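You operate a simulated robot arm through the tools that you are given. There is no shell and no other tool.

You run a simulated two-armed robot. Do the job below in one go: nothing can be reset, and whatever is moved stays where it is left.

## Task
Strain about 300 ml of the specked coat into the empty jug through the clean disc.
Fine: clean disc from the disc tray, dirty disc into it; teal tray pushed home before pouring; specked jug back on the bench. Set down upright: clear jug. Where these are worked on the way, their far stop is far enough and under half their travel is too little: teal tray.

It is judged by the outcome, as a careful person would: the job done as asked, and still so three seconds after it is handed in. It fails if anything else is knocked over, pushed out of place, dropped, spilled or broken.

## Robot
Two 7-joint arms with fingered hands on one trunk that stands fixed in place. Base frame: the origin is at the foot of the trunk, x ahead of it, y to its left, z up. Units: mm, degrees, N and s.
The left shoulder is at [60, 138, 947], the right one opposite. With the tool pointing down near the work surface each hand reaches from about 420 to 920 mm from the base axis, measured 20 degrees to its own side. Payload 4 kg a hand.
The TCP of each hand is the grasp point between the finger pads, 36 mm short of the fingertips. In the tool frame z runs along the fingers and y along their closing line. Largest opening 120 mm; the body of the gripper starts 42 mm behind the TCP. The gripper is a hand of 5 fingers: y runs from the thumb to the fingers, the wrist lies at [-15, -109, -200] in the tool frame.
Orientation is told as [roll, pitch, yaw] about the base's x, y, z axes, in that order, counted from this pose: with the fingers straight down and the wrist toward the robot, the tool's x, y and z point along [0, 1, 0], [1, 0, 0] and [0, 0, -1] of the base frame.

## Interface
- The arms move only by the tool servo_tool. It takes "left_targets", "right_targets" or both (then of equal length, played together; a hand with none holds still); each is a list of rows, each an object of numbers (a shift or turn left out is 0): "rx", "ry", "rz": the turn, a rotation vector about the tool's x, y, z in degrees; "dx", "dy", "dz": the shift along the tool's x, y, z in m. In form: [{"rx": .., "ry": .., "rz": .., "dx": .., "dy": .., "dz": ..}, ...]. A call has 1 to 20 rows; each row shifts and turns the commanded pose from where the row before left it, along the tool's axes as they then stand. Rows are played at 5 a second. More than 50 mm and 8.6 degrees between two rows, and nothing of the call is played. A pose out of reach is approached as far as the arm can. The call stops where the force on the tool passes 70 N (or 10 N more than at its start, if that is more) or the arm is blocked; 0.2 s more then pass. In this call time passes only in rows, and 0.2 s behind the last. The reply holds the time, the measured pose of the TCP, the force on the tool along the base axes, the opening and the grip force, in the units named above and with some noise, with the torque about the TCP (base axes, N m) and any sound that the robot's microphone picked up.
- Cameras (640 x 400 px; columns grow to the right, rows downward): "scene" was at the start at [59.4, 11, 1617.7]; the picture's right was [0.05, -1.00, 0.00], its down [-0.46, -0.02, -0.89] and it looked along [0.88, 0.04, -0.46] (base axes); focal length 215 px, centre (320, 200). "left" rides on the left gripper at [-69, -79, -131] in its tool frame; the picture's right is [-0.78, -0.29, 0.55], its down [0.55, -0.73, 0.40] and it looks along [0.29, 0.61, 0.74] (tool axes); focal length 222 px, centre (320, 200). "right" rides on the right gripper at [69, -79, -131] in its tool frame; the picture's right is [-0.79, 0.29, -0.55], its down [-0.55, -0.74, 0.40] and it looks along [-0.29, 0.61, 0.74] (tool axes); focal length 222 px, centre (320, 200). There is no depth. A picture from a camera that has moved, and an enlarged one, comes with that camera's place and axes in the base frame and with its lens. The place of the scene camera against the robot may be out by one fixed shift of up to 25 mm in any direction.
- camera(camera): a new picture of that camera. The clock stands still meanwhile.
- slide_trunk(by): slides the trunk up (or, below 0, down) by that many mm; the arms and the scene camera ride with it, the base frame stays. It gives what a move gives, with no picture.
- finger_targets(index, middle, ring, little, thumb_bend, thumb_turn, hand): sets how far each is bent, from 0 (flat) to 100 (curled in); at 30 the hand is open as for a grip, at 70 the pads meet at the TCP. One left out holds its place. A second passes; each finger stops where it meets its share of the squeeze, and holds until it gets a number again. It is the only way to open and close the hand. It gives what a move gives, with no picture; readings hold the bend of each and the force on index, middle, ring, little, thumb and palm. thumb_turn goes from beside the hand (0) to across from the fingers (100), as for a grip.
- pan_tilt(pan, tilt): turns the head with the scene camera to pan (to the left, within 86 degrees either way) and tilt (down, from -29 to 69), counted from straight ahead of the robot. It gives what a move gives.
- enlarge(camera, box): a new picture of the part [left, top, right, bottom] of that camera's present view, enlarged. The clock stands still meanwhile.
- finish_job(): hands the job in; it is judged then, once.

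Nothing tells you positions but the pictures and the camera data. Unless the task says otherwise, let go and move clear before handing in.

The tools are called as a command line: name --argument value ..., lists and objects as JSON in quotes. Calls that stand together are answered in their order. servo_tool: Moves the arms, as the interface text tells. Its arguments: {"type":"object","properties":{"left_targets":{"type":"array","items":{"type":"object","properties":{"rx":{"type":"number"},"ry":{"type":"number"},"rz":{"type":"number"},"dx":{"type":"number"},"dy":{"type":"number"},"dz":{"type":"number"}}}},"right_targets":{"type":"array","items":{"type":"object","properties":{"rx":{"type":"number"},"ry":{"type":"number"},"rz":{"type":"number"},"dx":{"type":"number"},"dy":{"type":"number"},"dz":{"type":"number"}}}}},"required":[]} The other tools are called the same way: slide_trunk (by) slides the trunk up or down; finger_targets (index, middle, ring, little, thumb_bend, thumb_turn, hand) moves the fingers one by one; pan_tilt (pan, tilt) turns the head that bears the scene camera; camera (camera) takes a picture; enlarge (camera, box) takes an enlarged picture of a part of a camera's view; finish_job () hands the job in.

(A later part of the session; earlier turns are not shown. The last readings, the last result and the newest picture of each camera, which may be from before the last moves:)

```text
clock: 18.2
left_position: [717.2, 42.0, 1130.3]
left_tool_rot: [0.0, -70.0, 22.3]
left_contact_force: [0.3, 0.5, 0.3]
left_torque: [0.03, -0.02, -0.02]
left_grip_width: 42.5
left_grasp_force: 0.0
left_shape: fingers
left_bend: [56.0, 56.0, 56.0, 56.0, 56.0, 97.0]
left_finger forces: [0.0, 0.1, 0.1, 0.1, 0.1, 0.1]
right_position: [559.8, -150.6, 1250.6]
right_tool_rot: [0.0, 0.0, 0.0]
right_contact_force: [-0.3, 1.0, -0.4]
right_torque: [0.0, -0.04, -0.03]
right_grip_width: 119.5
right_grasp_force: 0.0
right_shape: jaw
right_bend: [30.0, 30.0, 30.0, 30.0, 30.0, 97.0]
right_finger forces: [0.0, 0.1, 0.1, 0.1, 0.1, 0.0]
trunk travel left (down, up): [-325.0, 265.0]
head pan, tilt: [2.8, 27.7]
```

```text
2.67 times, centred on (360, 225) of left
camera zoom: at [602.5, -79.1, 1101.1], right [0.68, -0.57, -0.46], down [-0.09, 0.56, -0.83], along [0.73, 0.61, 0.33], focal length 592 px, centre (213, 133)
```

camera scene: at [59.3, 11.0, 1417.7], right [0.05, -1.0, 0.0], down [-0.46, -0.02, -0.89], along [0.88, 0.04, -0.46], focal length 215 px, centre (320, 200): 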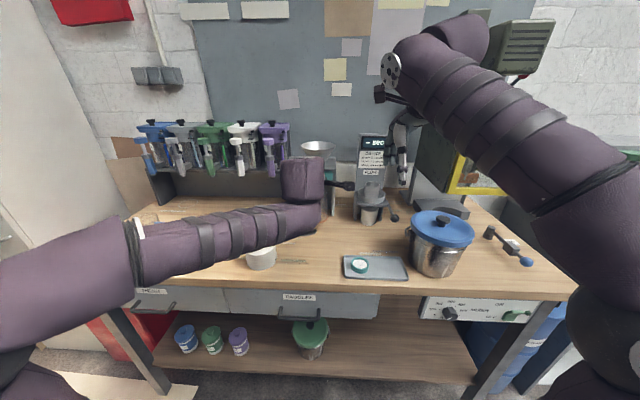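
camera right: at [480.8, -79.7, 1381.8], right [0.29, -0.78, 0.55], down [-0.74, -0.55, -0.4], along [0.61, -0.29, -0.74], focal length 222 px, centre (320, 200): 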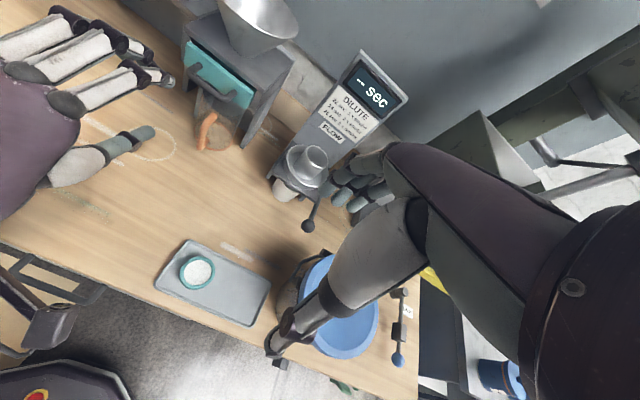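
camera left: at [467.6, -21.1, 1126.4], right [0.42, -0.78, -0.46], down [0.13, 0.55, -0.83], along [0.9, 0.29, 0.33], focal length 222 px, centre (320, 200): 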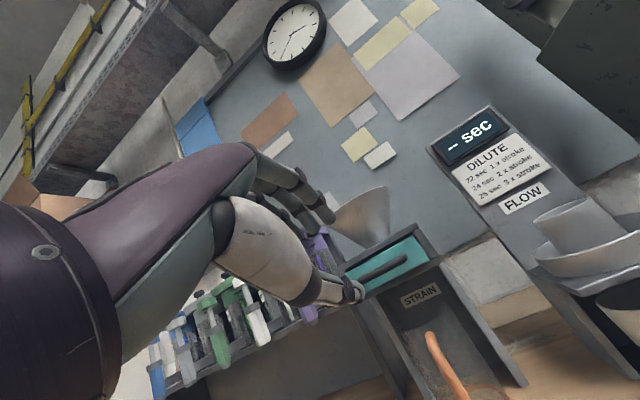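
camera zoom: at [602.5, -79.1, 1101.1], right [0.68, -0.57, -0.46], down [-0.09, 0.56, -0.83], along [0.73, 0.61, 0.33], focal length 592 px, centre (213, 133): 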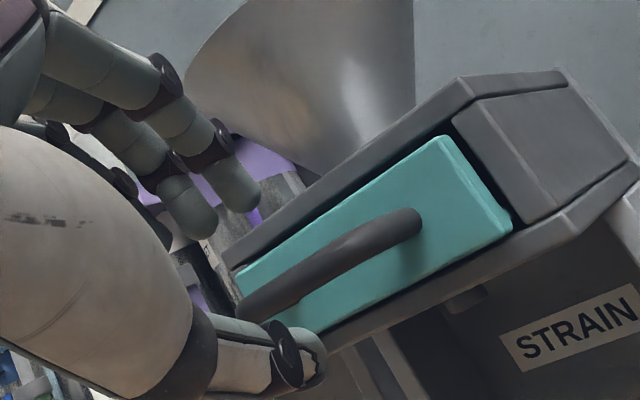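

The handle bar now lies between the fingers above and the thumb below. I'll creep forward about 20 mm with small corrections.

servo_tool --left_targets '[{"dx": -0.004, "dy": -0.002, "dz": 0.007}, {"dx": -0.004, "dy": -0.002, "dz": 0.007}, {"dz": 0.005}]'

enlarge --camera "left" --box '[240, 150, 480, 300]'

enlarge --camera "right" --box '[100, 0, 308, 130]'

```text
clock: 19.0
left_position: [736.0, 40.7, 1120.8]
left_tool_rot: [0.0, -70.2, 22.3]
left_contact_force: [-0.1, 0.6, -0.6]
left_torque: [0.0, 0.0, 0.03]
left_grip_width: 42.2
left_grasp_force: 0.0
left_shape: fingers
left_bend: [56.0, 56.0, 56.0, 56.0, 56.0, 97.0]
left_finger forces: [0.0, 0.0, 0.0, 0.0, 0.0, 0.0]
right_position: [559.2, -150.7, 1250.4]
right_tool_rot: [0.0, 0.0, 0.0]
right_contact_force: [0.5, 0.0, -0.3]
right_torque: [-0.01, -0.03, 0.0]
right_grip_width: 119.8
right_grasp_force: 0.0
right_shape: jaw
right_bend: [30.0, 30.0, 30.0, 30.0, 30.0, 97.0]
right_finger forces: [0.1, 0.1, 0.0, 0.1, 0.0, 0.0]
trunk travel left (down, up): [-325.0, 265.0]
head pan, tilt: [2.8, 27.7]
```

```text
2.67 times, centred on (360, 225) of left
camera zoom: at [620.5, -80.3, 1090.9], right [0.68, -0.57, -0.46], down [-0.09, 0.56, -0.83], along [0.73, 0.61, 0.33], focal length 592 px, centre (213, 133)
```

zoom: 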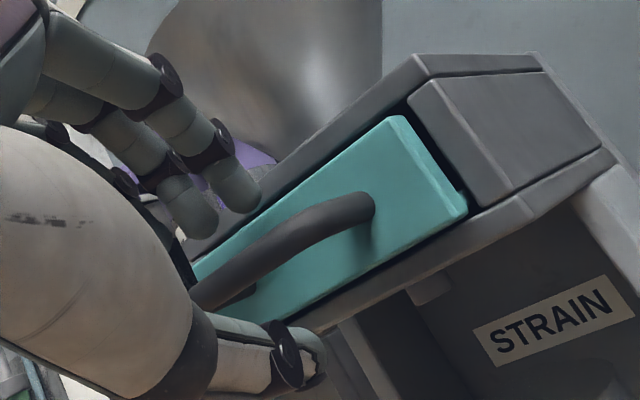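

```text
3.08 times, centred on (204, 65) of right
camera zoom: at [481.2, -79.7, 1381.6], right [0.29, -0.78, 0.55], down [-0.74, -0.55, -0.4], along [0.61, -0.29, -0.74], focal length 684 px, centre (677, 615)
```

zoom: 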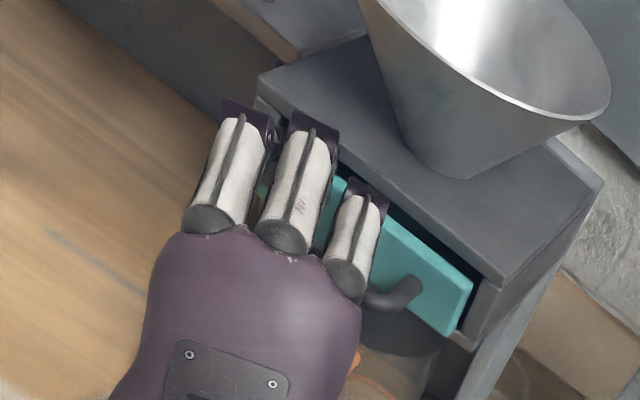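

The bar sits between the fingertips and the thumb, so I'll close the left hand on it.

finger_targets --hand "left" --index 72 --middle 72 --ring 72 --little 72 --thumb_bend 72

enlarge --camera "left" --box '[240, 150, 480, 300]'

```text
clock: 20.0
left_position: [735.3, 41.3, 1121.7]
left_tool_rot: [-0.1, -70.1, 22.3]
left_contact_force: [0.3, 1.7, 2.9]
left_torque: [0.13, -0.11, 0.04]
left_grip_width: 2.5
left_grasp_force: 6.3
left_shape: fingers
left_bend: [71.0, 68.0, 72.0, 72.0, 69.0, 97.0]
left_finger forces: [3.1, 5.6, 0.7, 0.0, 4.4, 0.1]
right_position: [559.8, -150.6, 1251.5]
right_tool_rot: [0.0, 0.1, 0.0]
right_contact_force: [-0.2, 0.8, 0.2]
right_torque: [-0.02, -0.01, -0.02]
right_grip_width: 119.3
right_grasp_force: 0.1
right_shape: jaw
right_bend: [30.0, 30.0, 30.0, 30.0, 30.0, 97.0]
right_finger forces: [0.0, 0.1, 0.1, 0.0, 0.0, 0.1]
trunk travel left (down, up): [-325.0, 265.0]
head pan, tilt: [2.8, 27.7]
```

```text
2.67 times, centred on (360, 225) of left
camera zoom: at [620.2, -79.9, 1091.5], right [0.68, -0.57, -0.46], down [-0.09, 0.56, -0.83], along [0.73, 0.61, 0.33], focal length 592 px, centre (213, 133)
```

zoom: 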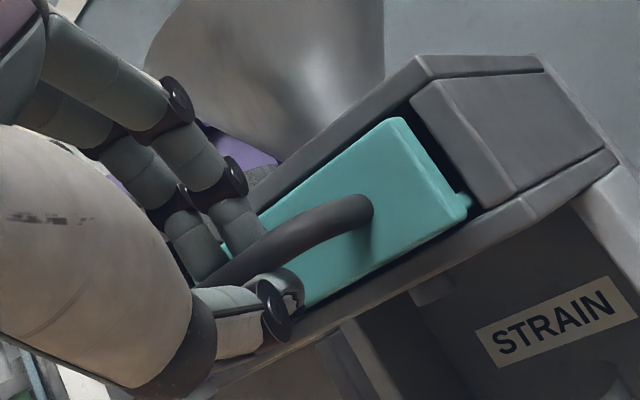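

Index, middle and thumb are on the bar. I'll squeeze harder and then pull gently in -x.

finger_targets --hand "left" --index 82 --middle 82 --thumb_bend 82

```text
clock: 21.0
left_position: [736.9, 43.2, 1119.8]
left_tool_rot: [-0.1, -70.0, 22.2]
left_contact_force: [0.1, 5.9, -1.9]
left_torque: [0.35, 0.1, 0.23]
left_grip_width: 0.0
left_grasp_force: 23.4
left_shape: fingers
left_bend: [73.0, 73.0, 73.0, 72.0, 71.0, 97.0]
left_finger forces: [9.0, 9.0, 8.1, 0.1, 20.1, 0.0]
right_position: [560.0, -149.9, 1250.4]
right_tool_rot: [0.0, 0.0, 0.0]
right_contact_force: [0.2, 0.2, -1.3]
right_torque: [-0.02, -0.01, 0.01]
right_grip_width: 119.6
right_grasp_force: 0.1
right_shape: jaw
right_bend: [30.0, 30.0, 30.0, 30.0, 30.0, 97.0]
right_finger forces: [0.0, 0.0, 0.0, 0.0, 0.0, 0.0]
trunk travel left (down, up): [-325.0, 265.0]
head pan, tilt: [2.8, 27.7]
```

enlarge --camera "left" --box '[240, 150, 480, 300]'

enlarge --camera "right" --box '[100, 0, 308, 130]'

```text
2.67 times, centred on (360, 225) of left
camera zoom: at [620.7, -79.2, 1090.7], right [0.68, -0.57, -0.46], down [-0.09, 0.56, -0.83], along [0.73, 0.61, 0.32], focal length 592 px, centre (213, 133)
```

zoom: 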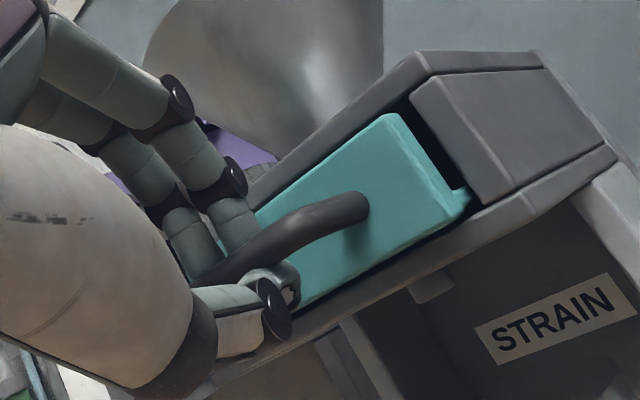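

```text
3.08 times, centred on (204, 65) of right
camera zoom: at [481.3, -79.0, 1381.6], right [0.29, -0.78, 0.55], down [-0.74, -0.55, -0.4], along [0.61, -0.29, -0.74], focal length 684 px, centre (677, 615)
```

zoom: 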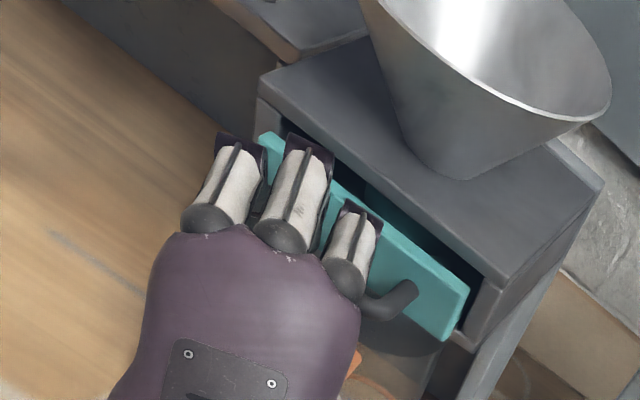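

The drawer has already started to slide and the fingers hook behind the bar. I'll pull straight back 60 mm.

servo_tool --left_targets '[{"dx": 0.00569, "dy": -0.00474, "dz": -0.01304}, {"dx": 0.00569, "dy": -0.00474, "dz": -0.01304}, {"dx": 0.00569, "dy": -0.00474, "dz": -0.01304}, {"dx": 0.00569, "dy": -0.00474, "dz": -0.01304}]'

camera --camera "right"

camera --camera "left"

```text
clock: 22.0
left_position: [675.8, 41.6, 1119.5]
left_tool_rot: [0.1, -70.1, 22.2]
left_contact_force: [-1.7, 7.3, -1.6]
left_torque: [0.35, 0.09, 0.26]
left_grip_width: 0.0
left_grasp_force: 23.2
left_shape: fingers
left_bend: [73.0, 73.0, 73.0, 72.0, 71.0, 97.0]
left_finger forces: [8.8, 8.9, 8.3, 0.0, 20.1, 0.0]
right_position: [559.2, -149.9, 1250.5]
right_tool_rot: [0.0, -0.1, 0.0]
right_contact_force: [0.3, -0.3, -0.1]
right_torque: [0.0, 0.07, 0.01]
right_grip_width: 119.5
right_grasp_force: 0.2
right_shape: jaw
right_bend: [30.0, 30.0, 30.0, 30.0, 30.0, 97.0]
right_finger forces: [0.0, 0.0, 0.1, 0.1, 0.0, 0.0]
trunk travel left (down, up): [-325.0, 265.0]
head pan, tilt: [2.8, 27.7]
```

```text
taken
camera right: at [481.3, -78.8, 1381.6], right [0.29, -0.78, 0.55], down [-0.74, -0.55, -0.4], along [0.61, -0.29, -0.74], focal length 222 px, centre (320, 200)
```

right: 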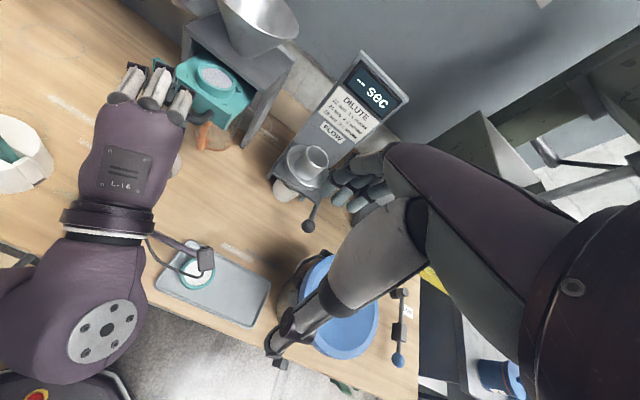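

```text
taken
camera left: at [560.5, -79.4, 1090.6], right [0.68, -0.57, -0.46], down [-0.09, 0.56, -0.83], along [0.73, 0.61, 0.33], focal length 222 px, centre (320, 200)
```

left: 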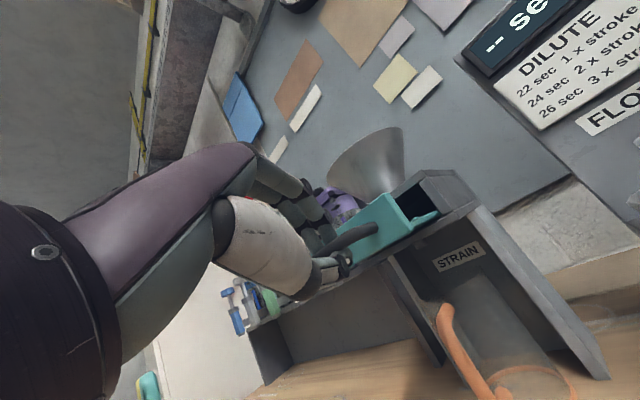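

The drawer slid 60 mm and the dirty disc is showing. I'll pull further toward the stop and then enlarge the view.

servo_tool --left_targets '[{"dx": 0.00379, "dy": -0.00316, "dz": -0.0087}, {"dx": 0.00379, "dy": -0.00316, "dz": -0.0087}, {"dx": 0.00379, "dy": -0.00316, "dz": -0.0087}, {"dx": 0.00379, "dy": -0.00316, "dz": -0.0087}]'

enlarge --camera "right" --box '[100, 0, 308, 130]'

```text
clock: 23.0
left_position: [634.7, 42.3, 1120.4]
left_tool_rot: [-0.1, -70.1, 22.4]
left_contact_force: [-0.2, 7.5, -1.6]
left_torque: [0.33, 0.1, 0.22]
left_grip_width: 0.0
left_grasp_force: 22.8
left_shape: fingers
left_bend: [73.0, 73.0, 73.0, 72.0, 71.0, 97.0]
left_finger forces: [8.8, 9.1, 8.8, 0.0, 19.9, 0.1]
right_position: [559.8, -150.2, 1249.8]
right_tool_rot: [-0.1, 0.0, 0.0]
right_contact_force: [-0.3, -0.3, -1.2]
right_torque: [0.04, -0.03, -0.02]
right_grip_width: 119.7
right_grasp_force: 0.1
right_shape: jaw
right_bend: [30.0, 30.0, 30.0, 30.0, 30.0, 97.0]
right_finger forces: [0.0, 0.0, 0.1, 0.0, 0.1, 0.0]
trunk travel left (down, up): [-325.0, 265.0]
head pan, tilt: [2.8, 27.7]
```

```text
3.08 times, centred on (204, 65) of right
camera zoom: at [481.3, -78.9, 1381.6], right [0.29, -0.78, 0.55], down [-0.74, -0.55, -0.4], along [0.61, -0.29, -0.74], focal length 684 px, centre (677, 615)
```

zoom: 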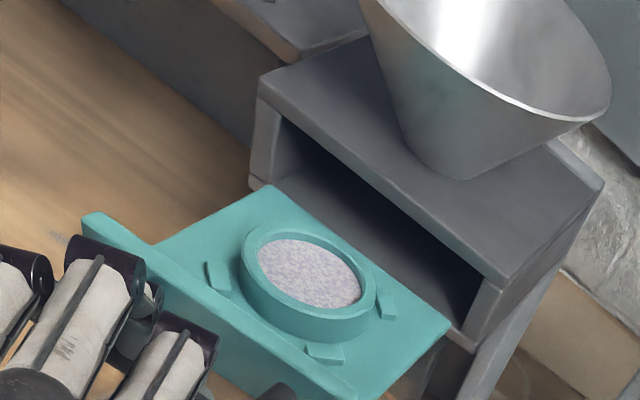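

The tray is out about 100 mm, with the dirty disc sitting between three guide tabs. I'll pull on gently, watching the force, to find the stop.

servo_tool --left_targets '[{"dx": 0.0019, "dy": -0.00158, "dz": -0.00435}, {"dx": 0.0019, "dy": -0.00158, "dz": -0.00435}, {"dx": 0.0019, "dy": -0.00158, "dz": -0.00435}, {"dx": 0.0019, "dy": -0.00158, "dz": -0.00435}]'

enlarge --camera "right" --box '[100, 0, 308, 130]'

```text
clock: 24.0
left_position: [615.8, 42.8, 1120.2]
left_tool_rot: [0.0, -70.1, 22.2]
left_contact_force: [-0.4, 6.0, -0.9]
left_torque: [0.35, 0.06, 0.24]
left_grip_width: 0.0
left_grasp_force: 23.1
left_shape: fingers
left_bend: [73.0, 73.0, 73.0, 72.0, 71.0, 97.0]
left_finger forces: [9.1, 9.4, 8.4, 0.0, 19.6, 0.1]
right_position: [559.5, -151.3, 1251.0]
right_tool_rot: [-0.1, -0.1, 0.0]
right_contact_force: [-0.5, 0.7, 0.3]
right_torque: [0.05, 0.0, 0.0]
right_grip_width: 119.7
right_grasp_force: 0.1
right_shape: jaw
right_bend: [30.0, 30.0, 30.0, 30.0, 30.0, 97.0]
right_finger forces: [0.0, 0.0, 0.0, 0.0, 0.0, 0.0]
trunk travel left (down, up): [-325.0, 265.0]
head pan, tilt: [2.8, 27.7]
```

```text
3.08 times, centred on (204, 65) of right
camera zoom: at [481.2, -79.1, 1381.6], right [0.29, -0.78, 0.55], down [-0.74, -0.55, -0.4], along [0.61, -0.29, -0.74], focal length 684 px, centre (677, 615)
```

zoom: 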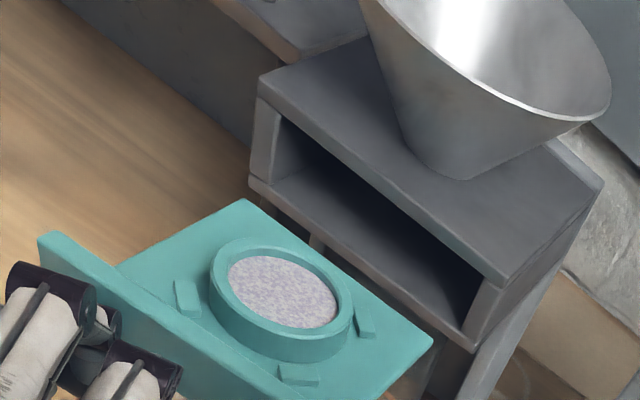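

The tray looks fully out, with its back edge around x≈780. I'll pull a little more to feel for the far stop, which would confirm the tray is captive before I let go.

servo_tool --left_targets '[{"dx": 0.00152, "dy": -0.00126, "dz": -0.00348}, {"dx": 0.00152, "dy": -0.00126, "dz": -0.00348}, {"dx": 0.00152, "dy": -0.00126, "dz": -0.00348}]'

enlarge --camera "right" --box '[100, 0, 308, 130]'

```text
clock: 24.8
left_position: [605.5, 42.6, 1119.9]
left_tool_rot: [0.0, -70.0, 22.2]
left_contact_force: [6.1, 6.7, -0.2]
left_torque: [0.35, -0.09, 0.1]
left_grip_width: 0.1
left_grasp_force: 22.6
left_shape: fingers
left_bend: [73.0, 73.0, 73.0, 72.0, 71.0, 97.0]
left_finger forces: [10.1, 9.9, 5.1, 0.1, 19.6, 0.0]
right_position: [560.7, -150.5, 1250.2]
right_tool_rot: [-0.1, 0.0, 0.0]
right_contact_force: [0.2, -0.4, 0.1]
right_torque: [0.0, -0.03, -0.02]
right_grip_width: 119.8
right_grasp_force: 0.2
right_shape: jaw
right_bend: [30.0, 30.0, 30.0, 30.0, 30.0, 97.0]
right_finger forces: [0.1, 0.0, 0.1, 0.0, 0.0, 0.0]
trunk travel left (down, up): [-325.0, 265.0]
head pan, tilt: [2.8, 27.7]
```

```text
3.08 times, centred on (204, 65) of right
camera zoom: at [482.1, -79.2, 1381.3], right [0.29, -0.78, 0.55], down [-0.74, -0.55, -0.4], along [0.61, -0.29, -0.74], focal length 684 px, centre (677, 615)
```

zoom: 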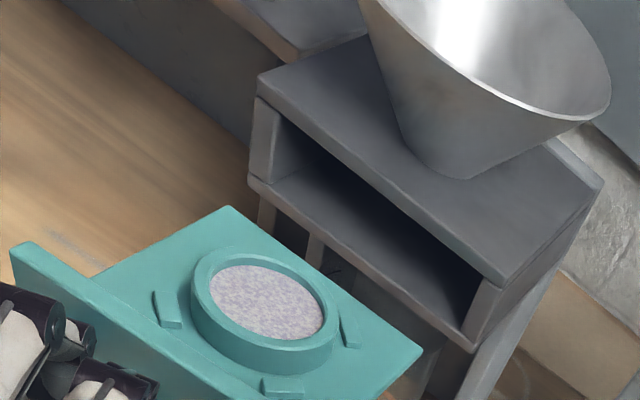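

The force rose at about 130 mm of travel, so the tray is captive and at its far stop. I'll release the handle and back the left hand away.

finger_targets --hand "left" --index 50 --middle 50 --ring 50 --little 50 --thumb_bend 50

enlarge --camera "left" --box '[240, 150, 480, 300]'

```text
clock: 25.8
left_position: [604.9, 41.7, 1120.5]
left_tool_rot: [0.0, -70.1, 22.2]
left_contact_force: [-0.2, -0.9, -0.2]
left_torque: [0.0, -0.03, -0.03]
left_grip_width: 59.6
left_grasp_force: 0.1
left_shape: fingers
left_bend: [50.0, 50.0, 50.0, 50.0, 50.0, 97.0]
left_finger forces: [0.1, 0.0, 0.0, 0.0, 0.0, 0.0]
right_position: [558.8, -150.8, 1250.7]
right_tool_rot: [0.0, -0.1, 0.0]
right_contact_force: [0.5, 0.7, 0.6]
right_torque: [-0.01, 0.02, -0.02]
right_grip_width: 119.8
right_grasp_force: 0.1
right_shape: jaw
right_bend: [30.0, 30.0, 30.0, 30.0, 30.0, 97.0]
right_finger forces: [0.1, 0.0, 0.1, 0.1, 0.0, 0.0]
trunk travel left (down, up): [-325.0, 265.0]
head pan, tilt: [2.8, 27.7]
```

```text
2.67 times, centred on (360, 225) of left
camera zoom: at [488.9, -80.1, 1090.8], right [0.68, -0.57, -0.46], down [-0.09, 0.56, -0.83], along [0.73, 0.61, 0.33], focal length 592 px, centre (213, 133)
```

zoom: 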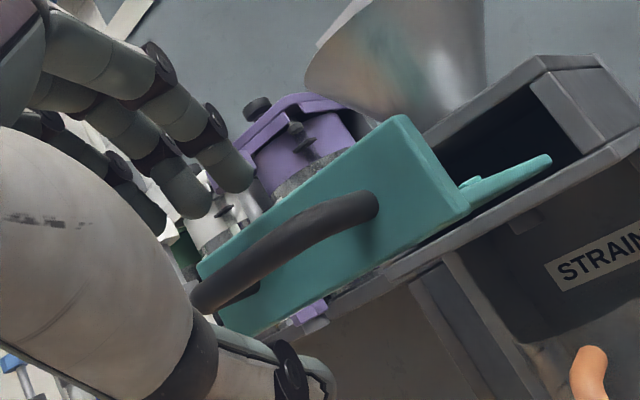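

The tray stays put. I'll withdraw the left hand up and to the left and bring it back to a pointing-down pose, so its camera can watch the tray.

servo_tool --left_targets '[{"dz": -0.027}, {"dz": -0.027}, {"dz": -0.027}, {"dx": 0.0278, "dy": 0.0227, "dz": 0.0038}, {"dx": 0.0278, "dy": 0.0227, "dz": 0.0038}, {"dx": 0.0278, "dy": 0.0227, "dz": 0.0038}, {"dx": 0.0278, "dy": 0.0227, "dz": 0.0038}, {"dx": 0.0278, "dy": 0.0227, "dz": 0.0038}, {"ry": -6.9, "rz": 2.5}, {"ry": -6.9, "rz": 2.5}, {"ry": -6.9, "rz": 2.5}, {"rx": 7.8}, {"rx": 7.8}, {"rx": 7.8}, {"rx": 7.8}, {"rx": 7.8}, {"rx": 7.8}, {"rx": 7.8}, {"rx": 7.8}, {"rx": 7.7}]'

camera --camera "left"

camera --camera "scene"

```text
clock: 30.0
left_position: [534.8, 162.3, 1248.1]
left_tool_rot: [0.0, 0.1, 0.1]
left_contact_force: [-0.5, 0.1, 0.3]
left_torque: [0.04, -0.05, 0.0]
left_grip_width: 59.7
left_grasp_force: 0.1
left_shape: fingers
left_bend: [50.0, 50.0, 50.0, 50.0, 50.0, 97.0]
left_finger forces: [0.0, 0.0, 0.0, 0.0, 0.0, 0.1]
right_position: [560.0, -150.7, 1249.4]
right_tool_rot: [-0.1, 0.0, 0.0]
right_contact_force: [0.6, -0.4, 0.0]
right_torque: [-0.02, 0.01, -0.01]
right_grip_width: 119.7
right_grasp_force: 0.2
right_shape: jaw
right_bend: [30.0, 30.0, 30.0, 30.0, 30.0, 97.0]
right_finger forces: [0.0, 0.0, 0.0, 0.0, 0.1, 0.1]
trunk travel left (down, up): [-325.0, 265.0]
head pan, tilt: [2.8, 27.7]
```

```text
taken
camera left: at [452.6, 92.3, 1379.1], right [-0.29, -0.79, -0.55], down [-0.74, 0.55, -0.4], along [0.61, 0.29, -0.74], focal length 222 px, centre (320, 200)
```

left: 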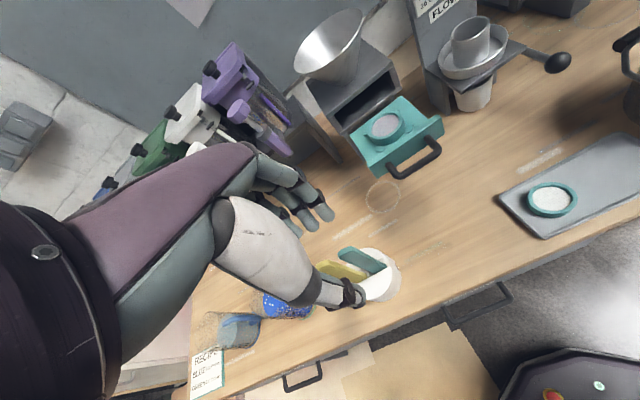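

```text
taken
camera scene: at [59.9, 10.8, 1417.6], right [0.05, -1.0, 0.0], down [-0.46, -0.02, -0.89], along [0.88, 0.04, -0.46], focal length 215 px, centre (320, 200)
```

scene: 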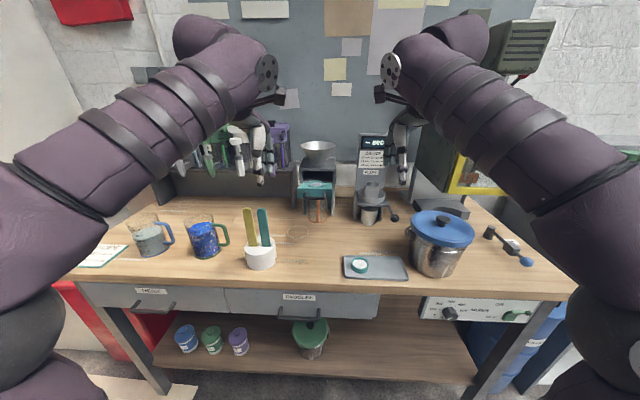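

This view is excellent, because both discs are visible to both cameras. I'll enlarge for stereo measurement.

enlarge --camera "left" --box '[330, 85, 458, 165]'

enlarge --camera "right" --box '[100, 60, 260, 160]'

enlarge --camera "left" --box '[480, 130, 640, 230]'

enlarge --camera "right" --box '[130, 220, 290, 320]'

```text
5.00 times, centred on (394, 125) of left
camera zoom: at [452.6, 92.3, 1379.1], right [-0.29, -0.79, -0.55], down [-0.74, 0.55, -0.4], along [0.61, 0.29, -0.74], focal length 1111 px, centre (-50, 575)
```

zoom: 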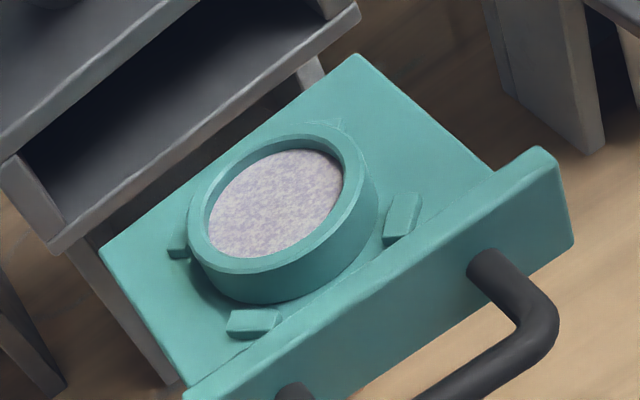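

```text
4.00 times, centred on (180, 110) of right
camera zoom: at [481.7, -79.9, 1381.3], right [0.29, -0.79, 0.55], down [-0.74, -0.55, -0.4], along [0.61, -0.29, -0.74], focal length 888 px, centre (880, 560)
```

zoom: 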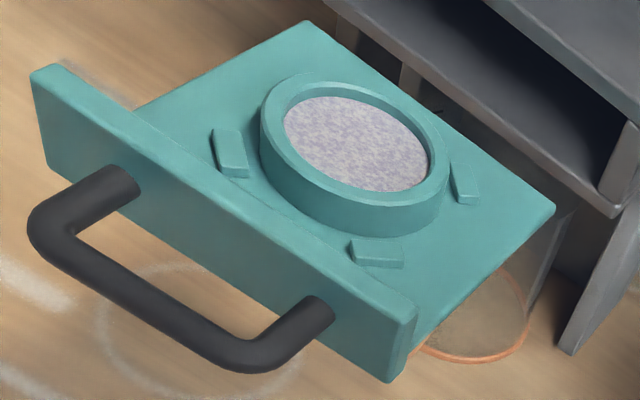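

```text
4.00 times, centred on (560, 180) of left
camera zoom: at [452.6, 92.3, 1379.1], right [-0.29, -0.79, -0.55], down [-0.74, 0.55, -0.4], along [0.61, 0.29, -0.74], focal length 888 px, centre (-640, 280)
```

zoom: 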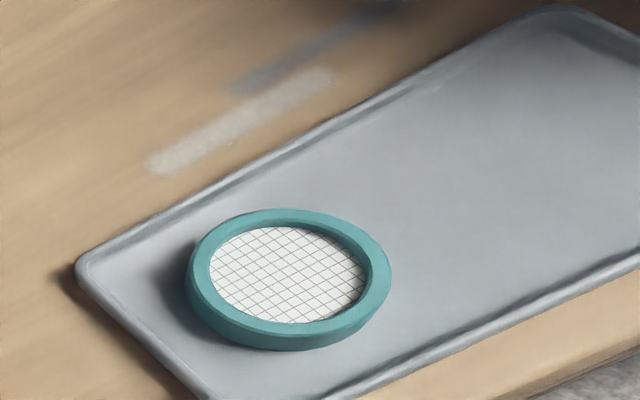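

```text
4.00 times, centred on (210, 270) of right
camera zoom: at [481.7, -79.9, 1381.3], right [0.29, -0.79, 0.55], down [-0.74, -0.55, -0.4], along [0.61, -0.29, -0.74], focal length 888 px, centre (760, -80)
```

zoom: 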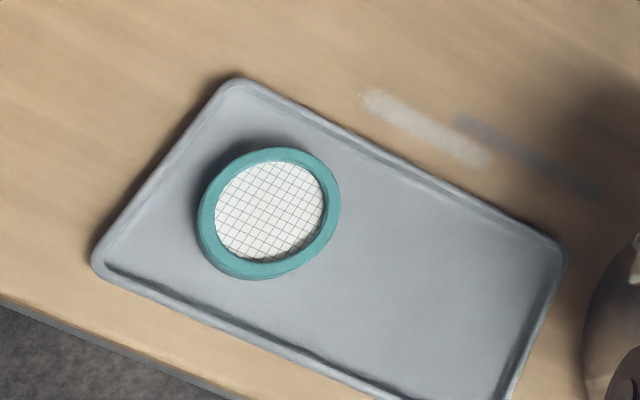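

Stereo gives the dirty disc centre at about (720, 50) with its top at z≈1116. The tray plate is at z≈1097 with its guide tabs on the diagonals. The clean disc is at (564, -96) with its top at z≈912. The right hand will grip along y to avoid the front panel, so I'll yaw it 90° and move it above the tray.

servo_tool --right_targets '[{"rz": -8.2}, {"rz": -8.2}, {"rz": -8.2}, {"rz": -8.2}, {"rz": -8.2}, {"rz": -8.2}, {"rz": -8.2}, {"rz": -8.2}, {"rz": -8.2}, {"rz": -8.2}, {"rz": -8.0}]'

finger_targets --hand "right" --index 42 --middle 42 --ring 42 --little 42 --thumb_bend 42

servo_tool --right_targets '[{"dx": -0.0229, "dy": 0.0287}, {"dx": -0.0229, "dy": 0.0287}, {"dx": -0.0229, "dy": 0.0287}, {"dx": -0.0229, "dy": 0.0287}, {"dx": -0.0229, "dy": 0.0287}, {"dx": -0.0229, "dy": 0.0287}, {"dx": -0.0229, "dy": 0.0287}]'

camera --camera "left"

camera --camera "right"

camera --camera "scene"

```text
clock: 32.4
left_position: [533.6, 164.7, 1247.9]
left_tool_rot: [0.0, 0.0, 0.2]
left_contact_force: [0.0, 0.2, -0.4]
left_torque: [0.0, -0.07, -0.04]
left_grip_width: 59.7
left_grasp_force: 0.1
left_shape: fingers
left_bend: [50.0, 50.0, 50.0, 50.0, 50.0, 97.0]
left_finger forces: [0.0, 0.1, 0.0, 0.0, 0.0, 0.0]
right_position: [514.0, -173.1, 1248.8]
right_tool_rot: [-2.7, -0.3, 83.5]
right_contact_force: [0.6, -0.8, 0.2]
right_torque: [0.03, -0.04, 0.03]
right_grip_width: 120.2
right_grasp_force: 0.1
right_shape: jaw
right_bend: [30.0, 30.0, 30.0, 30.0, 30.0, 97.0]
right_finger forces: [0.1, 0.1, 0.1, 0.1, 0.0, 0.0]
right hand out of reach, approached as far as the arm can: row 8, 9, 10
trunk travel left (down, up): [-325.0, 265.0]
head pan, tilt: [2.8, 27.7]
```

```text
clock: 33.4
left_position: [532.7, 162.8, 1247.4]
left_tool_rot: [0.0, 0.0, 0.1]
left_contact_force: [-0.8, -0.2, 0.6]
left_torque: [0.02, -0.01, -0.03]
left_grip_width: 59.7
left_grasp_force: 0.1
left_shape: fingers
left_bend: [50.0, 50.0, 50.0, 50.0, 50.0, 97.0]
left_finger forces: [0.0, 0.0, 0.0, 0.1, 0.0, 0.0]
right_position: [514.1, -174.8, 1248.3]
right_tool_rot: [-2.5, -0.4, 83.5]
right_contact_force: [-0.1, 0.5, 0.2]
right_torque: [-0.04, 0.0, -0.03]
right_grip_width: 84.3
right_grasp_force: 0.0
right_shape: fingers
right_bend: [42.0, 42.0, 42.0, 42.0, 42.0, 97.0]
right_finger forces: [0.0, 0.0, 0.1, 0.1, 0.0, 0.1]
trunk travel left (down, up): [-325.0, 265.0]
head pan, tilt: [2.8, 27.7]
```

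```text
clock: 35.0
left_position: [532.2, 162.8, 1248.2]
left_tool_rot: [0.1, -0.2, 0.1]
left_contact_force: [-0.5, 0.3, 1.4]
left_torque: [0.0, -0.06, -0.01]
left_grip_width: 59.6
left_grasp_force: 0.1
left_shape: fingers
left_bend: [50.0, 50.0, 50.0, 50.0, 50.0, 97.0]
left_finger forces: [0.0, 0.0, 0.0, 0.1, 0.0, 0.1]
right_position: [584.2, -15.2, 1200.8]
right_tool_rot: [-2.6, -0.2, 83.5]
right_contact_force: [-1.5, -1.0, 0.4]
right_torque: [-0.01, -0.01, 0.01]
right_grip_width: 84.0
right_grasp_force: 0.0
right_shape: fingers
right_bend: [42.0, 42.0, 42.0, 42.0, 42.0, 97.0]
right_finger forces: [0.1, 0.0, 0.0, 0.0, 0.0, 0.1]
right hand out of reach, approached as far as the arm can: row 1, 2, 3, 4, 5, 6, 7
trunk travel left (down, up): [-325.0, 265.0]
head pan, tilt: [2.8, 27.7]
```

```text
taken
camera left: at [450.7, 92.8, 1379.9], right [-0.29, -0.79, -0.55], down [-0.74, 0.55, -0.4], along [0.61, 0.29, -0.74], focal length 222 px, centre (320, 200)
```

left: 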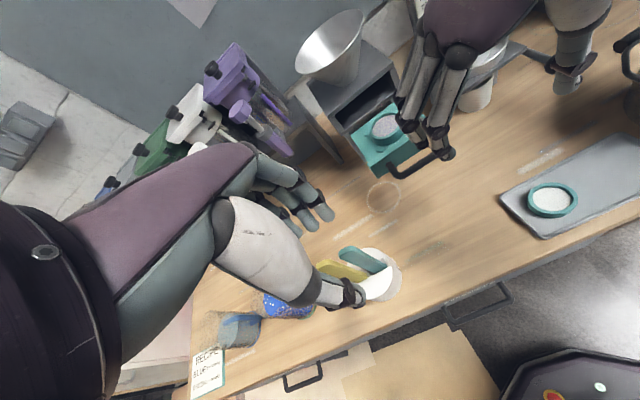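

```text
taken
camera right: at [501.1, -86.3, 1328.3], right [0.79, 0.2, 0.58], down [0.48, -0.79, -0.38], along [0.39, 0.58, -0.72], focal length 222 px, centre (320, 200)
```

right: 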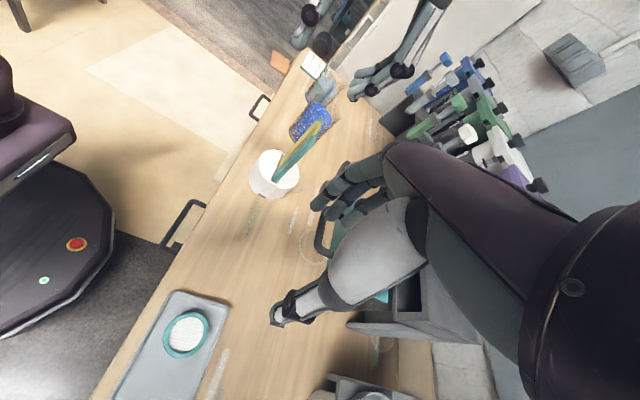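

```text
taken
camera scene: at [58.3, 11.1, 1417.7], right [0.05, -1.0, 0.0], down [-0.46, -0.02, -0.89], along [0.88, 0.04, -0.46], focal length 215 px, centre (320, 200)
```

scene: 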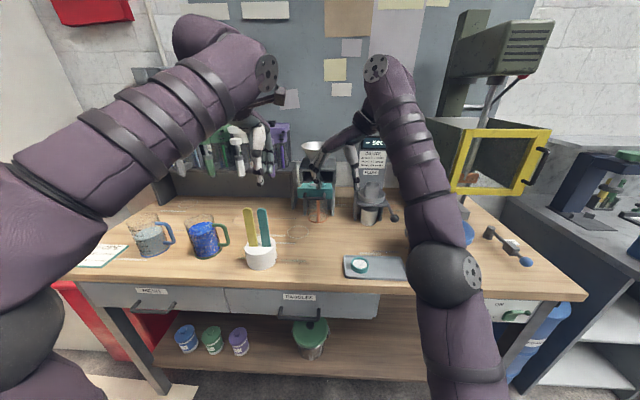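

Yaw near 90° exceeds the right wrist's range. About 50° is enough, since the thumb and fingers then clear the front panel and the tabs. I'll raise the right hand and rotate it back to about 50°.

servo_tool --right_targets '[{"dz": -0.03}, {"dz": -0.03}, {"rz": 8.3}, {"rz": 8.3}, {"rz": 8.3}, {"rz": 8.3}]'

```text
clock: 36.4
left_position: [533.1, 162.9, 1248.9]
left_tool_rot: [0.0, 0.0, 0.1]
left_contact_force: [0.3, 0.6, 0.2]
left_torque: [-0.03, 0.0, 0.0]
left_grip_width: 59.6
left_grasp_force: 0.2
left_shape: fingers
left_bend: [50.0, 50.0, 50.0, 50.0, 50.0, 97.0]
left_finger forces: [0.0, 0.1, 0.0, 0.0, 0.0, 0.0]
right_position: [550.0, -28.1, 1231.5]
right_tool_rot: [-1.9, -1.6, 50.0]
right_contact_force: [0.0, -1.3, -0.5]
right_torque: [0.0, -0.03, -0.02]
right_grip_width: 84.0
right_grasp_force: 0.1
right_shape: fingers
right_bend: [42.0, 42.0, 42.0, 42.0, 42.0, 97.0]
right_finger forces: [0.0, 0.0, 0.1, 0.0, 0.0, 0.1]
right hand out of reach, approached as far as the arm can: row 1, 2
trunk travel left (down, up): [-325.0, 265.0]
head pan, tilt: [2.8, 27.7]
```

servo_tool --right_targets '[{"dx": -0.016, "dy": 0.0338, "dz": -0.0046, "rx": -0.43, "ry": 2.45}, {"dx": -0.016, "dy": 0.0338, "dz": -0.0046}, {"dx": -0.016, "dy": 0.0338, "dz": -0.0046}, {"dx": -0.016, "dy": 0.0338, "dz": -0.0046}, {"dx": -0.016, "dy": 0.0338, "dz": -0.0046}]'

camera --camera "left"

camera --camera "right"

```text
clock: 37.6
left_position: [532.6, 162.2, 1247.6]
left_tool_rot: [0.0, 0.0, 0.1]
left_contact_force: [0.2, -0.4, -0.7]
left_torque: [-0.01, -0.08, -0.03]
left_grip_width: 59.7
left_grasp_force: 0.0
left_shape: fingers
left_bend: [50.0, 50.0, 50.0, 50.0, 50.0, 97.0]
left_finger forces: [0.0, 0.0, 0.0, 0.0, 0.1, 0.0]
right_position: [608.6, 1.2, 1228.9]
right_tool_rot: [0.5, -2.0, 50.3]
right_contact_force: [0.1, 0.1, -0.4]
right_torque: [0.01, -0.03, -0.02]
right_grip_width: 84.3
right_grasp_force: 0.2
right_shape: fingers
right_bend: [42.0, 42.0, 42.0, 42.0, 42.0, 97.0]
right_finger forces: [0.1, 0.0, 0.0, 0.0, 0.0, 0.1]
right hand out of reach, approached as far as the arm can: row 2, 3, 4, 5
trunk travel left (down, up): [-325.0, 265.0]
head pan, tilt: [2.8, 27.7]
```

```text
taken
camera left: at [451.7, 92.2, 1379.4], right [-0.29, -0.79, -0.55], down [-0.74, 0.55, -0.4], along [0.61, 0.29, -0.74], focal length 222 px, centre (320, 200)
```

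left: 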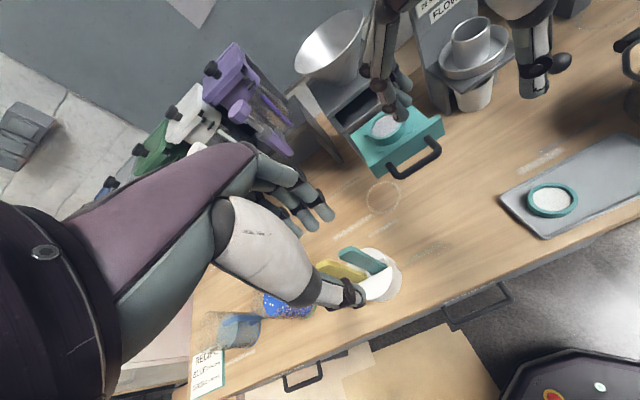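

```text
taken
camera right: at [504.0, -18.4, 1356.8], right [0.78, -0.3, 0.55], down [-0.04, -0.9, -0.43], along [0.62, 0.31, -0.72], focal length 222 px, centre (320, 200)
```

right: 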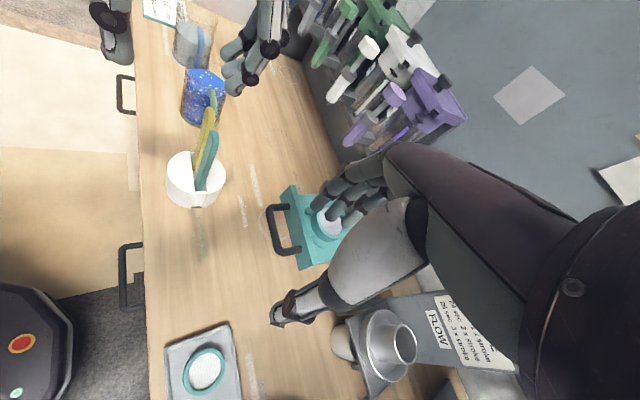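

Positive yaw limits the right arm, so I'll retreat it and test negative yaw, which by symmetry with the left arm should be the easier direction.

servo_tool --right_targets '[{"dy": -0.039, "dz": -0.01}, {"dy": -0.039, "dz": -0.01}, {"rz": 8.3}, {"rz": 8.3}, {"rz": 8.3}, {"rz": 8.3}, {"rz": 8.3}, {"rz": 8.3}, {"rz": 8.3}, {"rz": 8.3}, {"rz": 8.3}, {"rz": 8.3}, {"rz": 8.3}, {"rz": 8.3}]'

```text
clock: 40.6
left_position: [535.2, 170.9, 1247.0]
left_tool_rot: [0.0, 0.0, 1.1]
left_contact_force: [18.1, 47.8, -3.1]
left_torque: [-6.78, 2.42, -2.61]
left_grip_width: 59.5
left_grasp_force: 0.1
left_shape: fingers
left_bend: [50.0, 50.0, 50.0, 50.0, 50.0, 97.0]
left_finger forces: [0.1, 0.0, 0.0, 0.0, 0.1, 0.0]
right_position: [559.7, -63.2, 1248.4]
right_tool_rot: [2.5, 0.9, -49.7]
right_contact_force: [0.0, 0.0, 1.0]
right_torque: [0.02, -0.01, 0.01]
right_grip_width: 84.0
right_grasp_force: 0.1
right_shape: fingers
right_bend: [42.0, 42.0, 42.0, 42.0, 42.0, 97.0]
right_finger forces: [0.1, 0.1, 0.0, 0.1, 0.1, 0.1]
trunk travel left (down, up): [-325.0, 265.0]
head pan, tilt: [2.8, 27.7]
```

The two wrists touched in the air: the left hand was nudged with about 50 N, but nothing on the bench was involved. I'll move the left hand away to the left and back.

servo_tool --left_targets '[{"dx": 0.03}, {"dx": 0.035, "dy": -0.01}, {"dx": 0.035, "dy": -0.02}, {"dx": 0.035, "dy": -0.02}, {"dx": 0.02, "dy": -0.02}]'

camera --camera "scene"

camera --camera "right"

```text
clock: 41.8
left_position: [462.6, 319.3, 1249.4]
left_tool_rot: [0.0, 0.0, 0.1]
left_contact_force: [-0.1, -0.5, -0.4]
left_torque: [0.04, -0.03, -0.01]
left_grip_width: 59.6
left_grasp_force: 0.2
left_shape: fingers
left_bend: [50.0, 50.0, 50.0, 50.0, 50.0, 97.0]
left_finger forces: [0.0, 0.1, 0.1, 0.0, 0.0, 0.0]
right_position: [558.4, -58.5, 1244.7]
right_tool_rot: [1.9, 0.8, -49.3]
right_contact_force: [0.1, 0.3, 0.0]
right_torque: [-0.02, 0.03, -0.01]
right_grip_width: 84.3
right_grasp_force: 0.1
right_shape: fingers
right_bend: [42.0, 42.0, 42.0, 42.0, 42.0, 97.0]
right_finger forces: [0.0, 0.0, 0.0, 0.0, 0.0, 0.0]
trunk travel left (down, up): [-325.0, 265.0]
head pan, tilt: [2.8, 27.7]
```

```text
taken
camera scene: at [59.0, 11.3, 1417.7], right [0.05, -1.0, 0.0], down [-0.46, -0.02, -0.89], along [0.88, 0.04, -0.46], focal length 215 px, centre (320, 200)
```

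scene: 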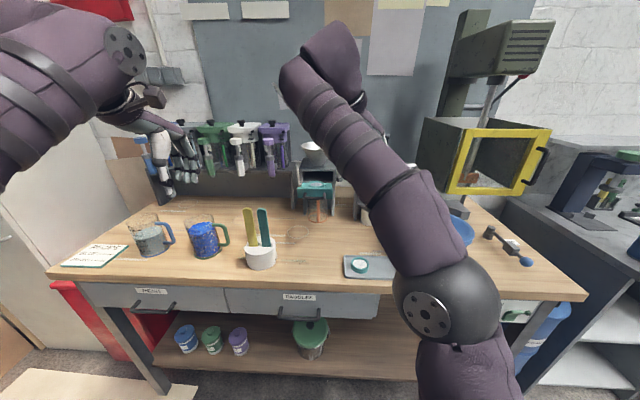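

```text
taken
camera right: at [558.7, 43.3, 1379.9], right [-0.41, -0.75, 0.52], down [-0.89, 0.21, -0.4], along [0.19, -0.63, -0.75], focal length 222 px, centre (320, 200)
```

right: 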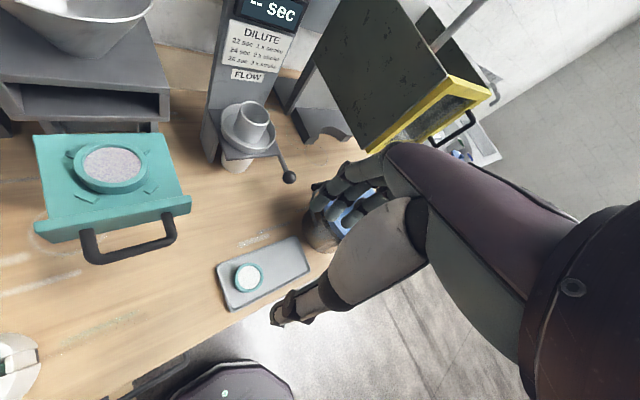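

Negative yaw works for the right hand. I'll move it above the dirty disc at about (720, 50), still high up.

servo_tool --right_targets '[{"dx": 0.0386, "dy": 0.0046, "dz": -0.001, "rx": -1.96, "ry": -0.63}, {"dx": 0.0386, "dy": 0.0046, "dz": -0.001}, {"dx": 0.0386, "dy": 0.0046, "dz": -0.001}, {"dx": 0.0386, "dy": 0.0046, "dz": -0.001}, {"dx": 0.0386, "dy": 0.0046, "dz": -0.001}]'

camera --camera "scene"

camera --camera "right"

camera --camera "left"

```text
clock: 43.0
left_position: [463.1, 319.0, 1248.4]
left_tool_rot: [0.1, 0.1, 0.2]
left_contact_force: [-0.7, -0.1, 0.5]
left_torque: [-0.02, 0.01, -0.01]
left_grip_width: 59.4
left_grasp_force: 0.0
left_shape: fingers
left_bend: [50.0, 50.0, 50.0, 50.0, 50.0, 97.0]
left_finger forces: [0.1, 0.0, 0.0, 0.1, 0.0, 0.0]
right_position: [599.1, 11.4, 1189.1]
right_tool_rot: [1.2, -1.2, -49.4]
right_contact_force: [0.4, 0.0, 0.0]
right_torque: [0.01, 0.0, -0.01]
right_grip_width: 84.2
right_grasp_force: 0.0
right_shape: fingers
right_bend: [42.0, 42.0, 42.0, 42.0, 42.0, 97.0]
right_finger forces: [0.1, 0.0, 0.0, 0.1, 0.0, 0.1]
right hand out of reach, approached as far as the arm can: row 1, 2, 3, 4, 5
trunk travel left (down, up): [-325.0, 265.0]
head pan, tilt: [2.8, 27.7]
```

```text
taken
camera scene: at [60.4, 12.3, 1417.6], right [0.05, -1.0, 0.0], down [-0.46, -0.02, -0.89], along [0.88, 0.04, -0.47], focal length 215 px, centre (320, 200)
```

scene: 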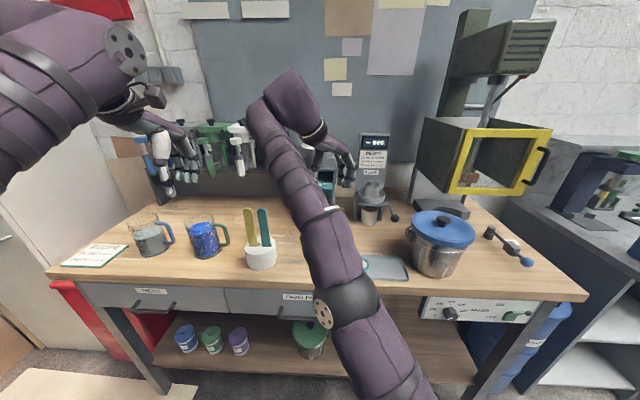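

```text
taken
camera right: at [596.1, 117.3, 1319.9], right [-0.42, -0.73, 0.54], down [-0.88, 0.2, -0.42], along [0.2, -0.65, -0.73], focal length 222 px, centre (320, 200)
```

right: 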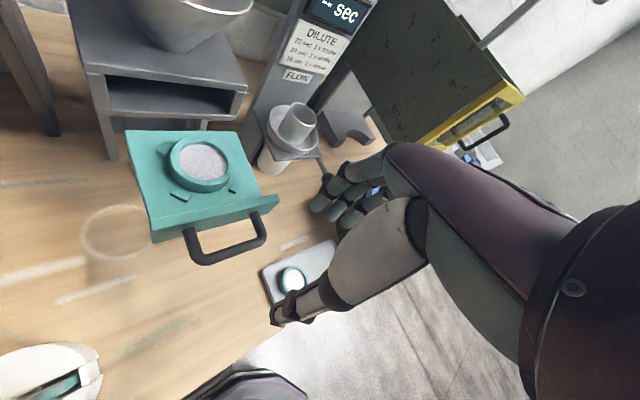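

```text
taken
camera left: at [383.0, 249.6, 1379.2], right [-0.29, -0.79, -0.55], down [-0.74, 0.55, -0.4], along [0.61, 0.29, -0.74], focal length 222 px, centre (320, 200)
```

left: 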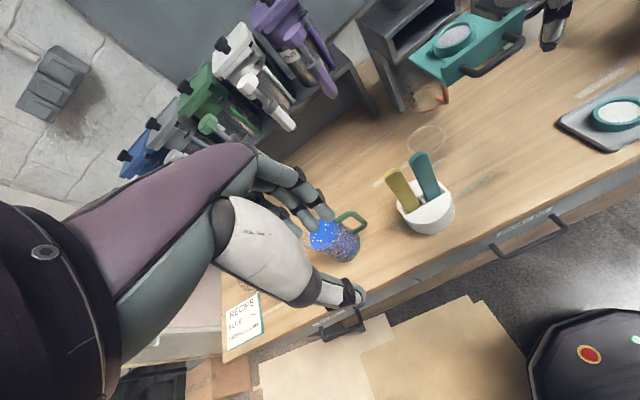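

The scene view shows the shoulders are low, near z 750, so these high pointing-down poses are simply out of arm length at this trunk height. I'll slide the trunk back up 200 mm.

slide_trunk --by 200

servo_tool --right_targets '[{"rz": -8.4}, {"rz": -8.4}, {"rz": -8.4}, {"rz": -8.4}, {"rz": -8.4}, {"rz": -8.4}, {"rz": -8.4}, {"rz": -8.4}, {"rz": -8.4}, {"rz": -8.4}, {"rz": -8.4}, {"rz": -8.4}, {"rz": -8.4}]'

```text
clock: 45.1
left_position: [464.1, 318.5, 1448.2]
left_tool_rot: [0.1, 0.0, 0.2]
left_contact_force: [-0.3, -0.2, 0.4]
left_torque: [-0.04, 0.0, -0.01]
left_grip_width: 59.7
left_grasp_force: 0.0
left_shape: fingers
left_bend: [50.0, 50.0, 50.0, 50.0, 50.0, 97.0]
left_finger forces: [0.1, 0.0, 0.1, 0.0, 0.1, 0.0]
right_position: [597.7, 10.0, 1388.5]
right_tool_rot: [1.2, -1.2, -49.3]
right_contact_force: [-0.4, -0.3, 0.6]
right_torque: [-0.01, 0.01, 0.02]
right_grip_width: 84.2
right_grasp_force: 0.0
right_shape: fingers
right_bend: [42.0, 42.0, 42.0, 42.0, 42.0, 97.0]
right_finger forces: [0.0, 0.0, 0.0, 0.0, 0.1, 0.1]
trunk travel left (down, up): [-525.0, 65.0]
head pan, tilt: [2.8, 27.7]
```

```text
clock: 47.9
left_position: [463.5, 319.2, 1449.2]
left_tool_rot: [0.0, 0.1, 0.1]
left_contact_force: [-0.2, 0.2, 0.5]
left_torque: [-0.01, -0.02, -0.01]
left_grip_width: 59.8
left_grasp_force: 0.0
left_shape: fingers
left_bend: [50.0, 50.0, 50.0, 50.0, 50.0, 97.0]
left_finger forces: [0.1, 0.0, 0.0, 0.0, 0.0, 0.0]
right_position: [601.0, 5.9, 1386.0]
right_tool_rot: [-0.4, -0.6, 49.2]
right_contact_force: [-0.1, 0.3, -0.2]
right_torque: [0.03, -0.01, 0.01]
right_grip_width: 84.0
right_grasp_force: 0.2
right_shape: fingers
right_bend: [42.0, 42.0, 42.0, 42.0, 42.0, 97.0]
right_finger forces: [0.1, 0.1, 0.0, 0.0, 0.0, 0.0]
right hand out of reach, approached as far as the arm can: row 1, 2
trunk travel left (down, up): [-525.0, 65.0]
head pan, tilt: [2.8, 27.7]
```

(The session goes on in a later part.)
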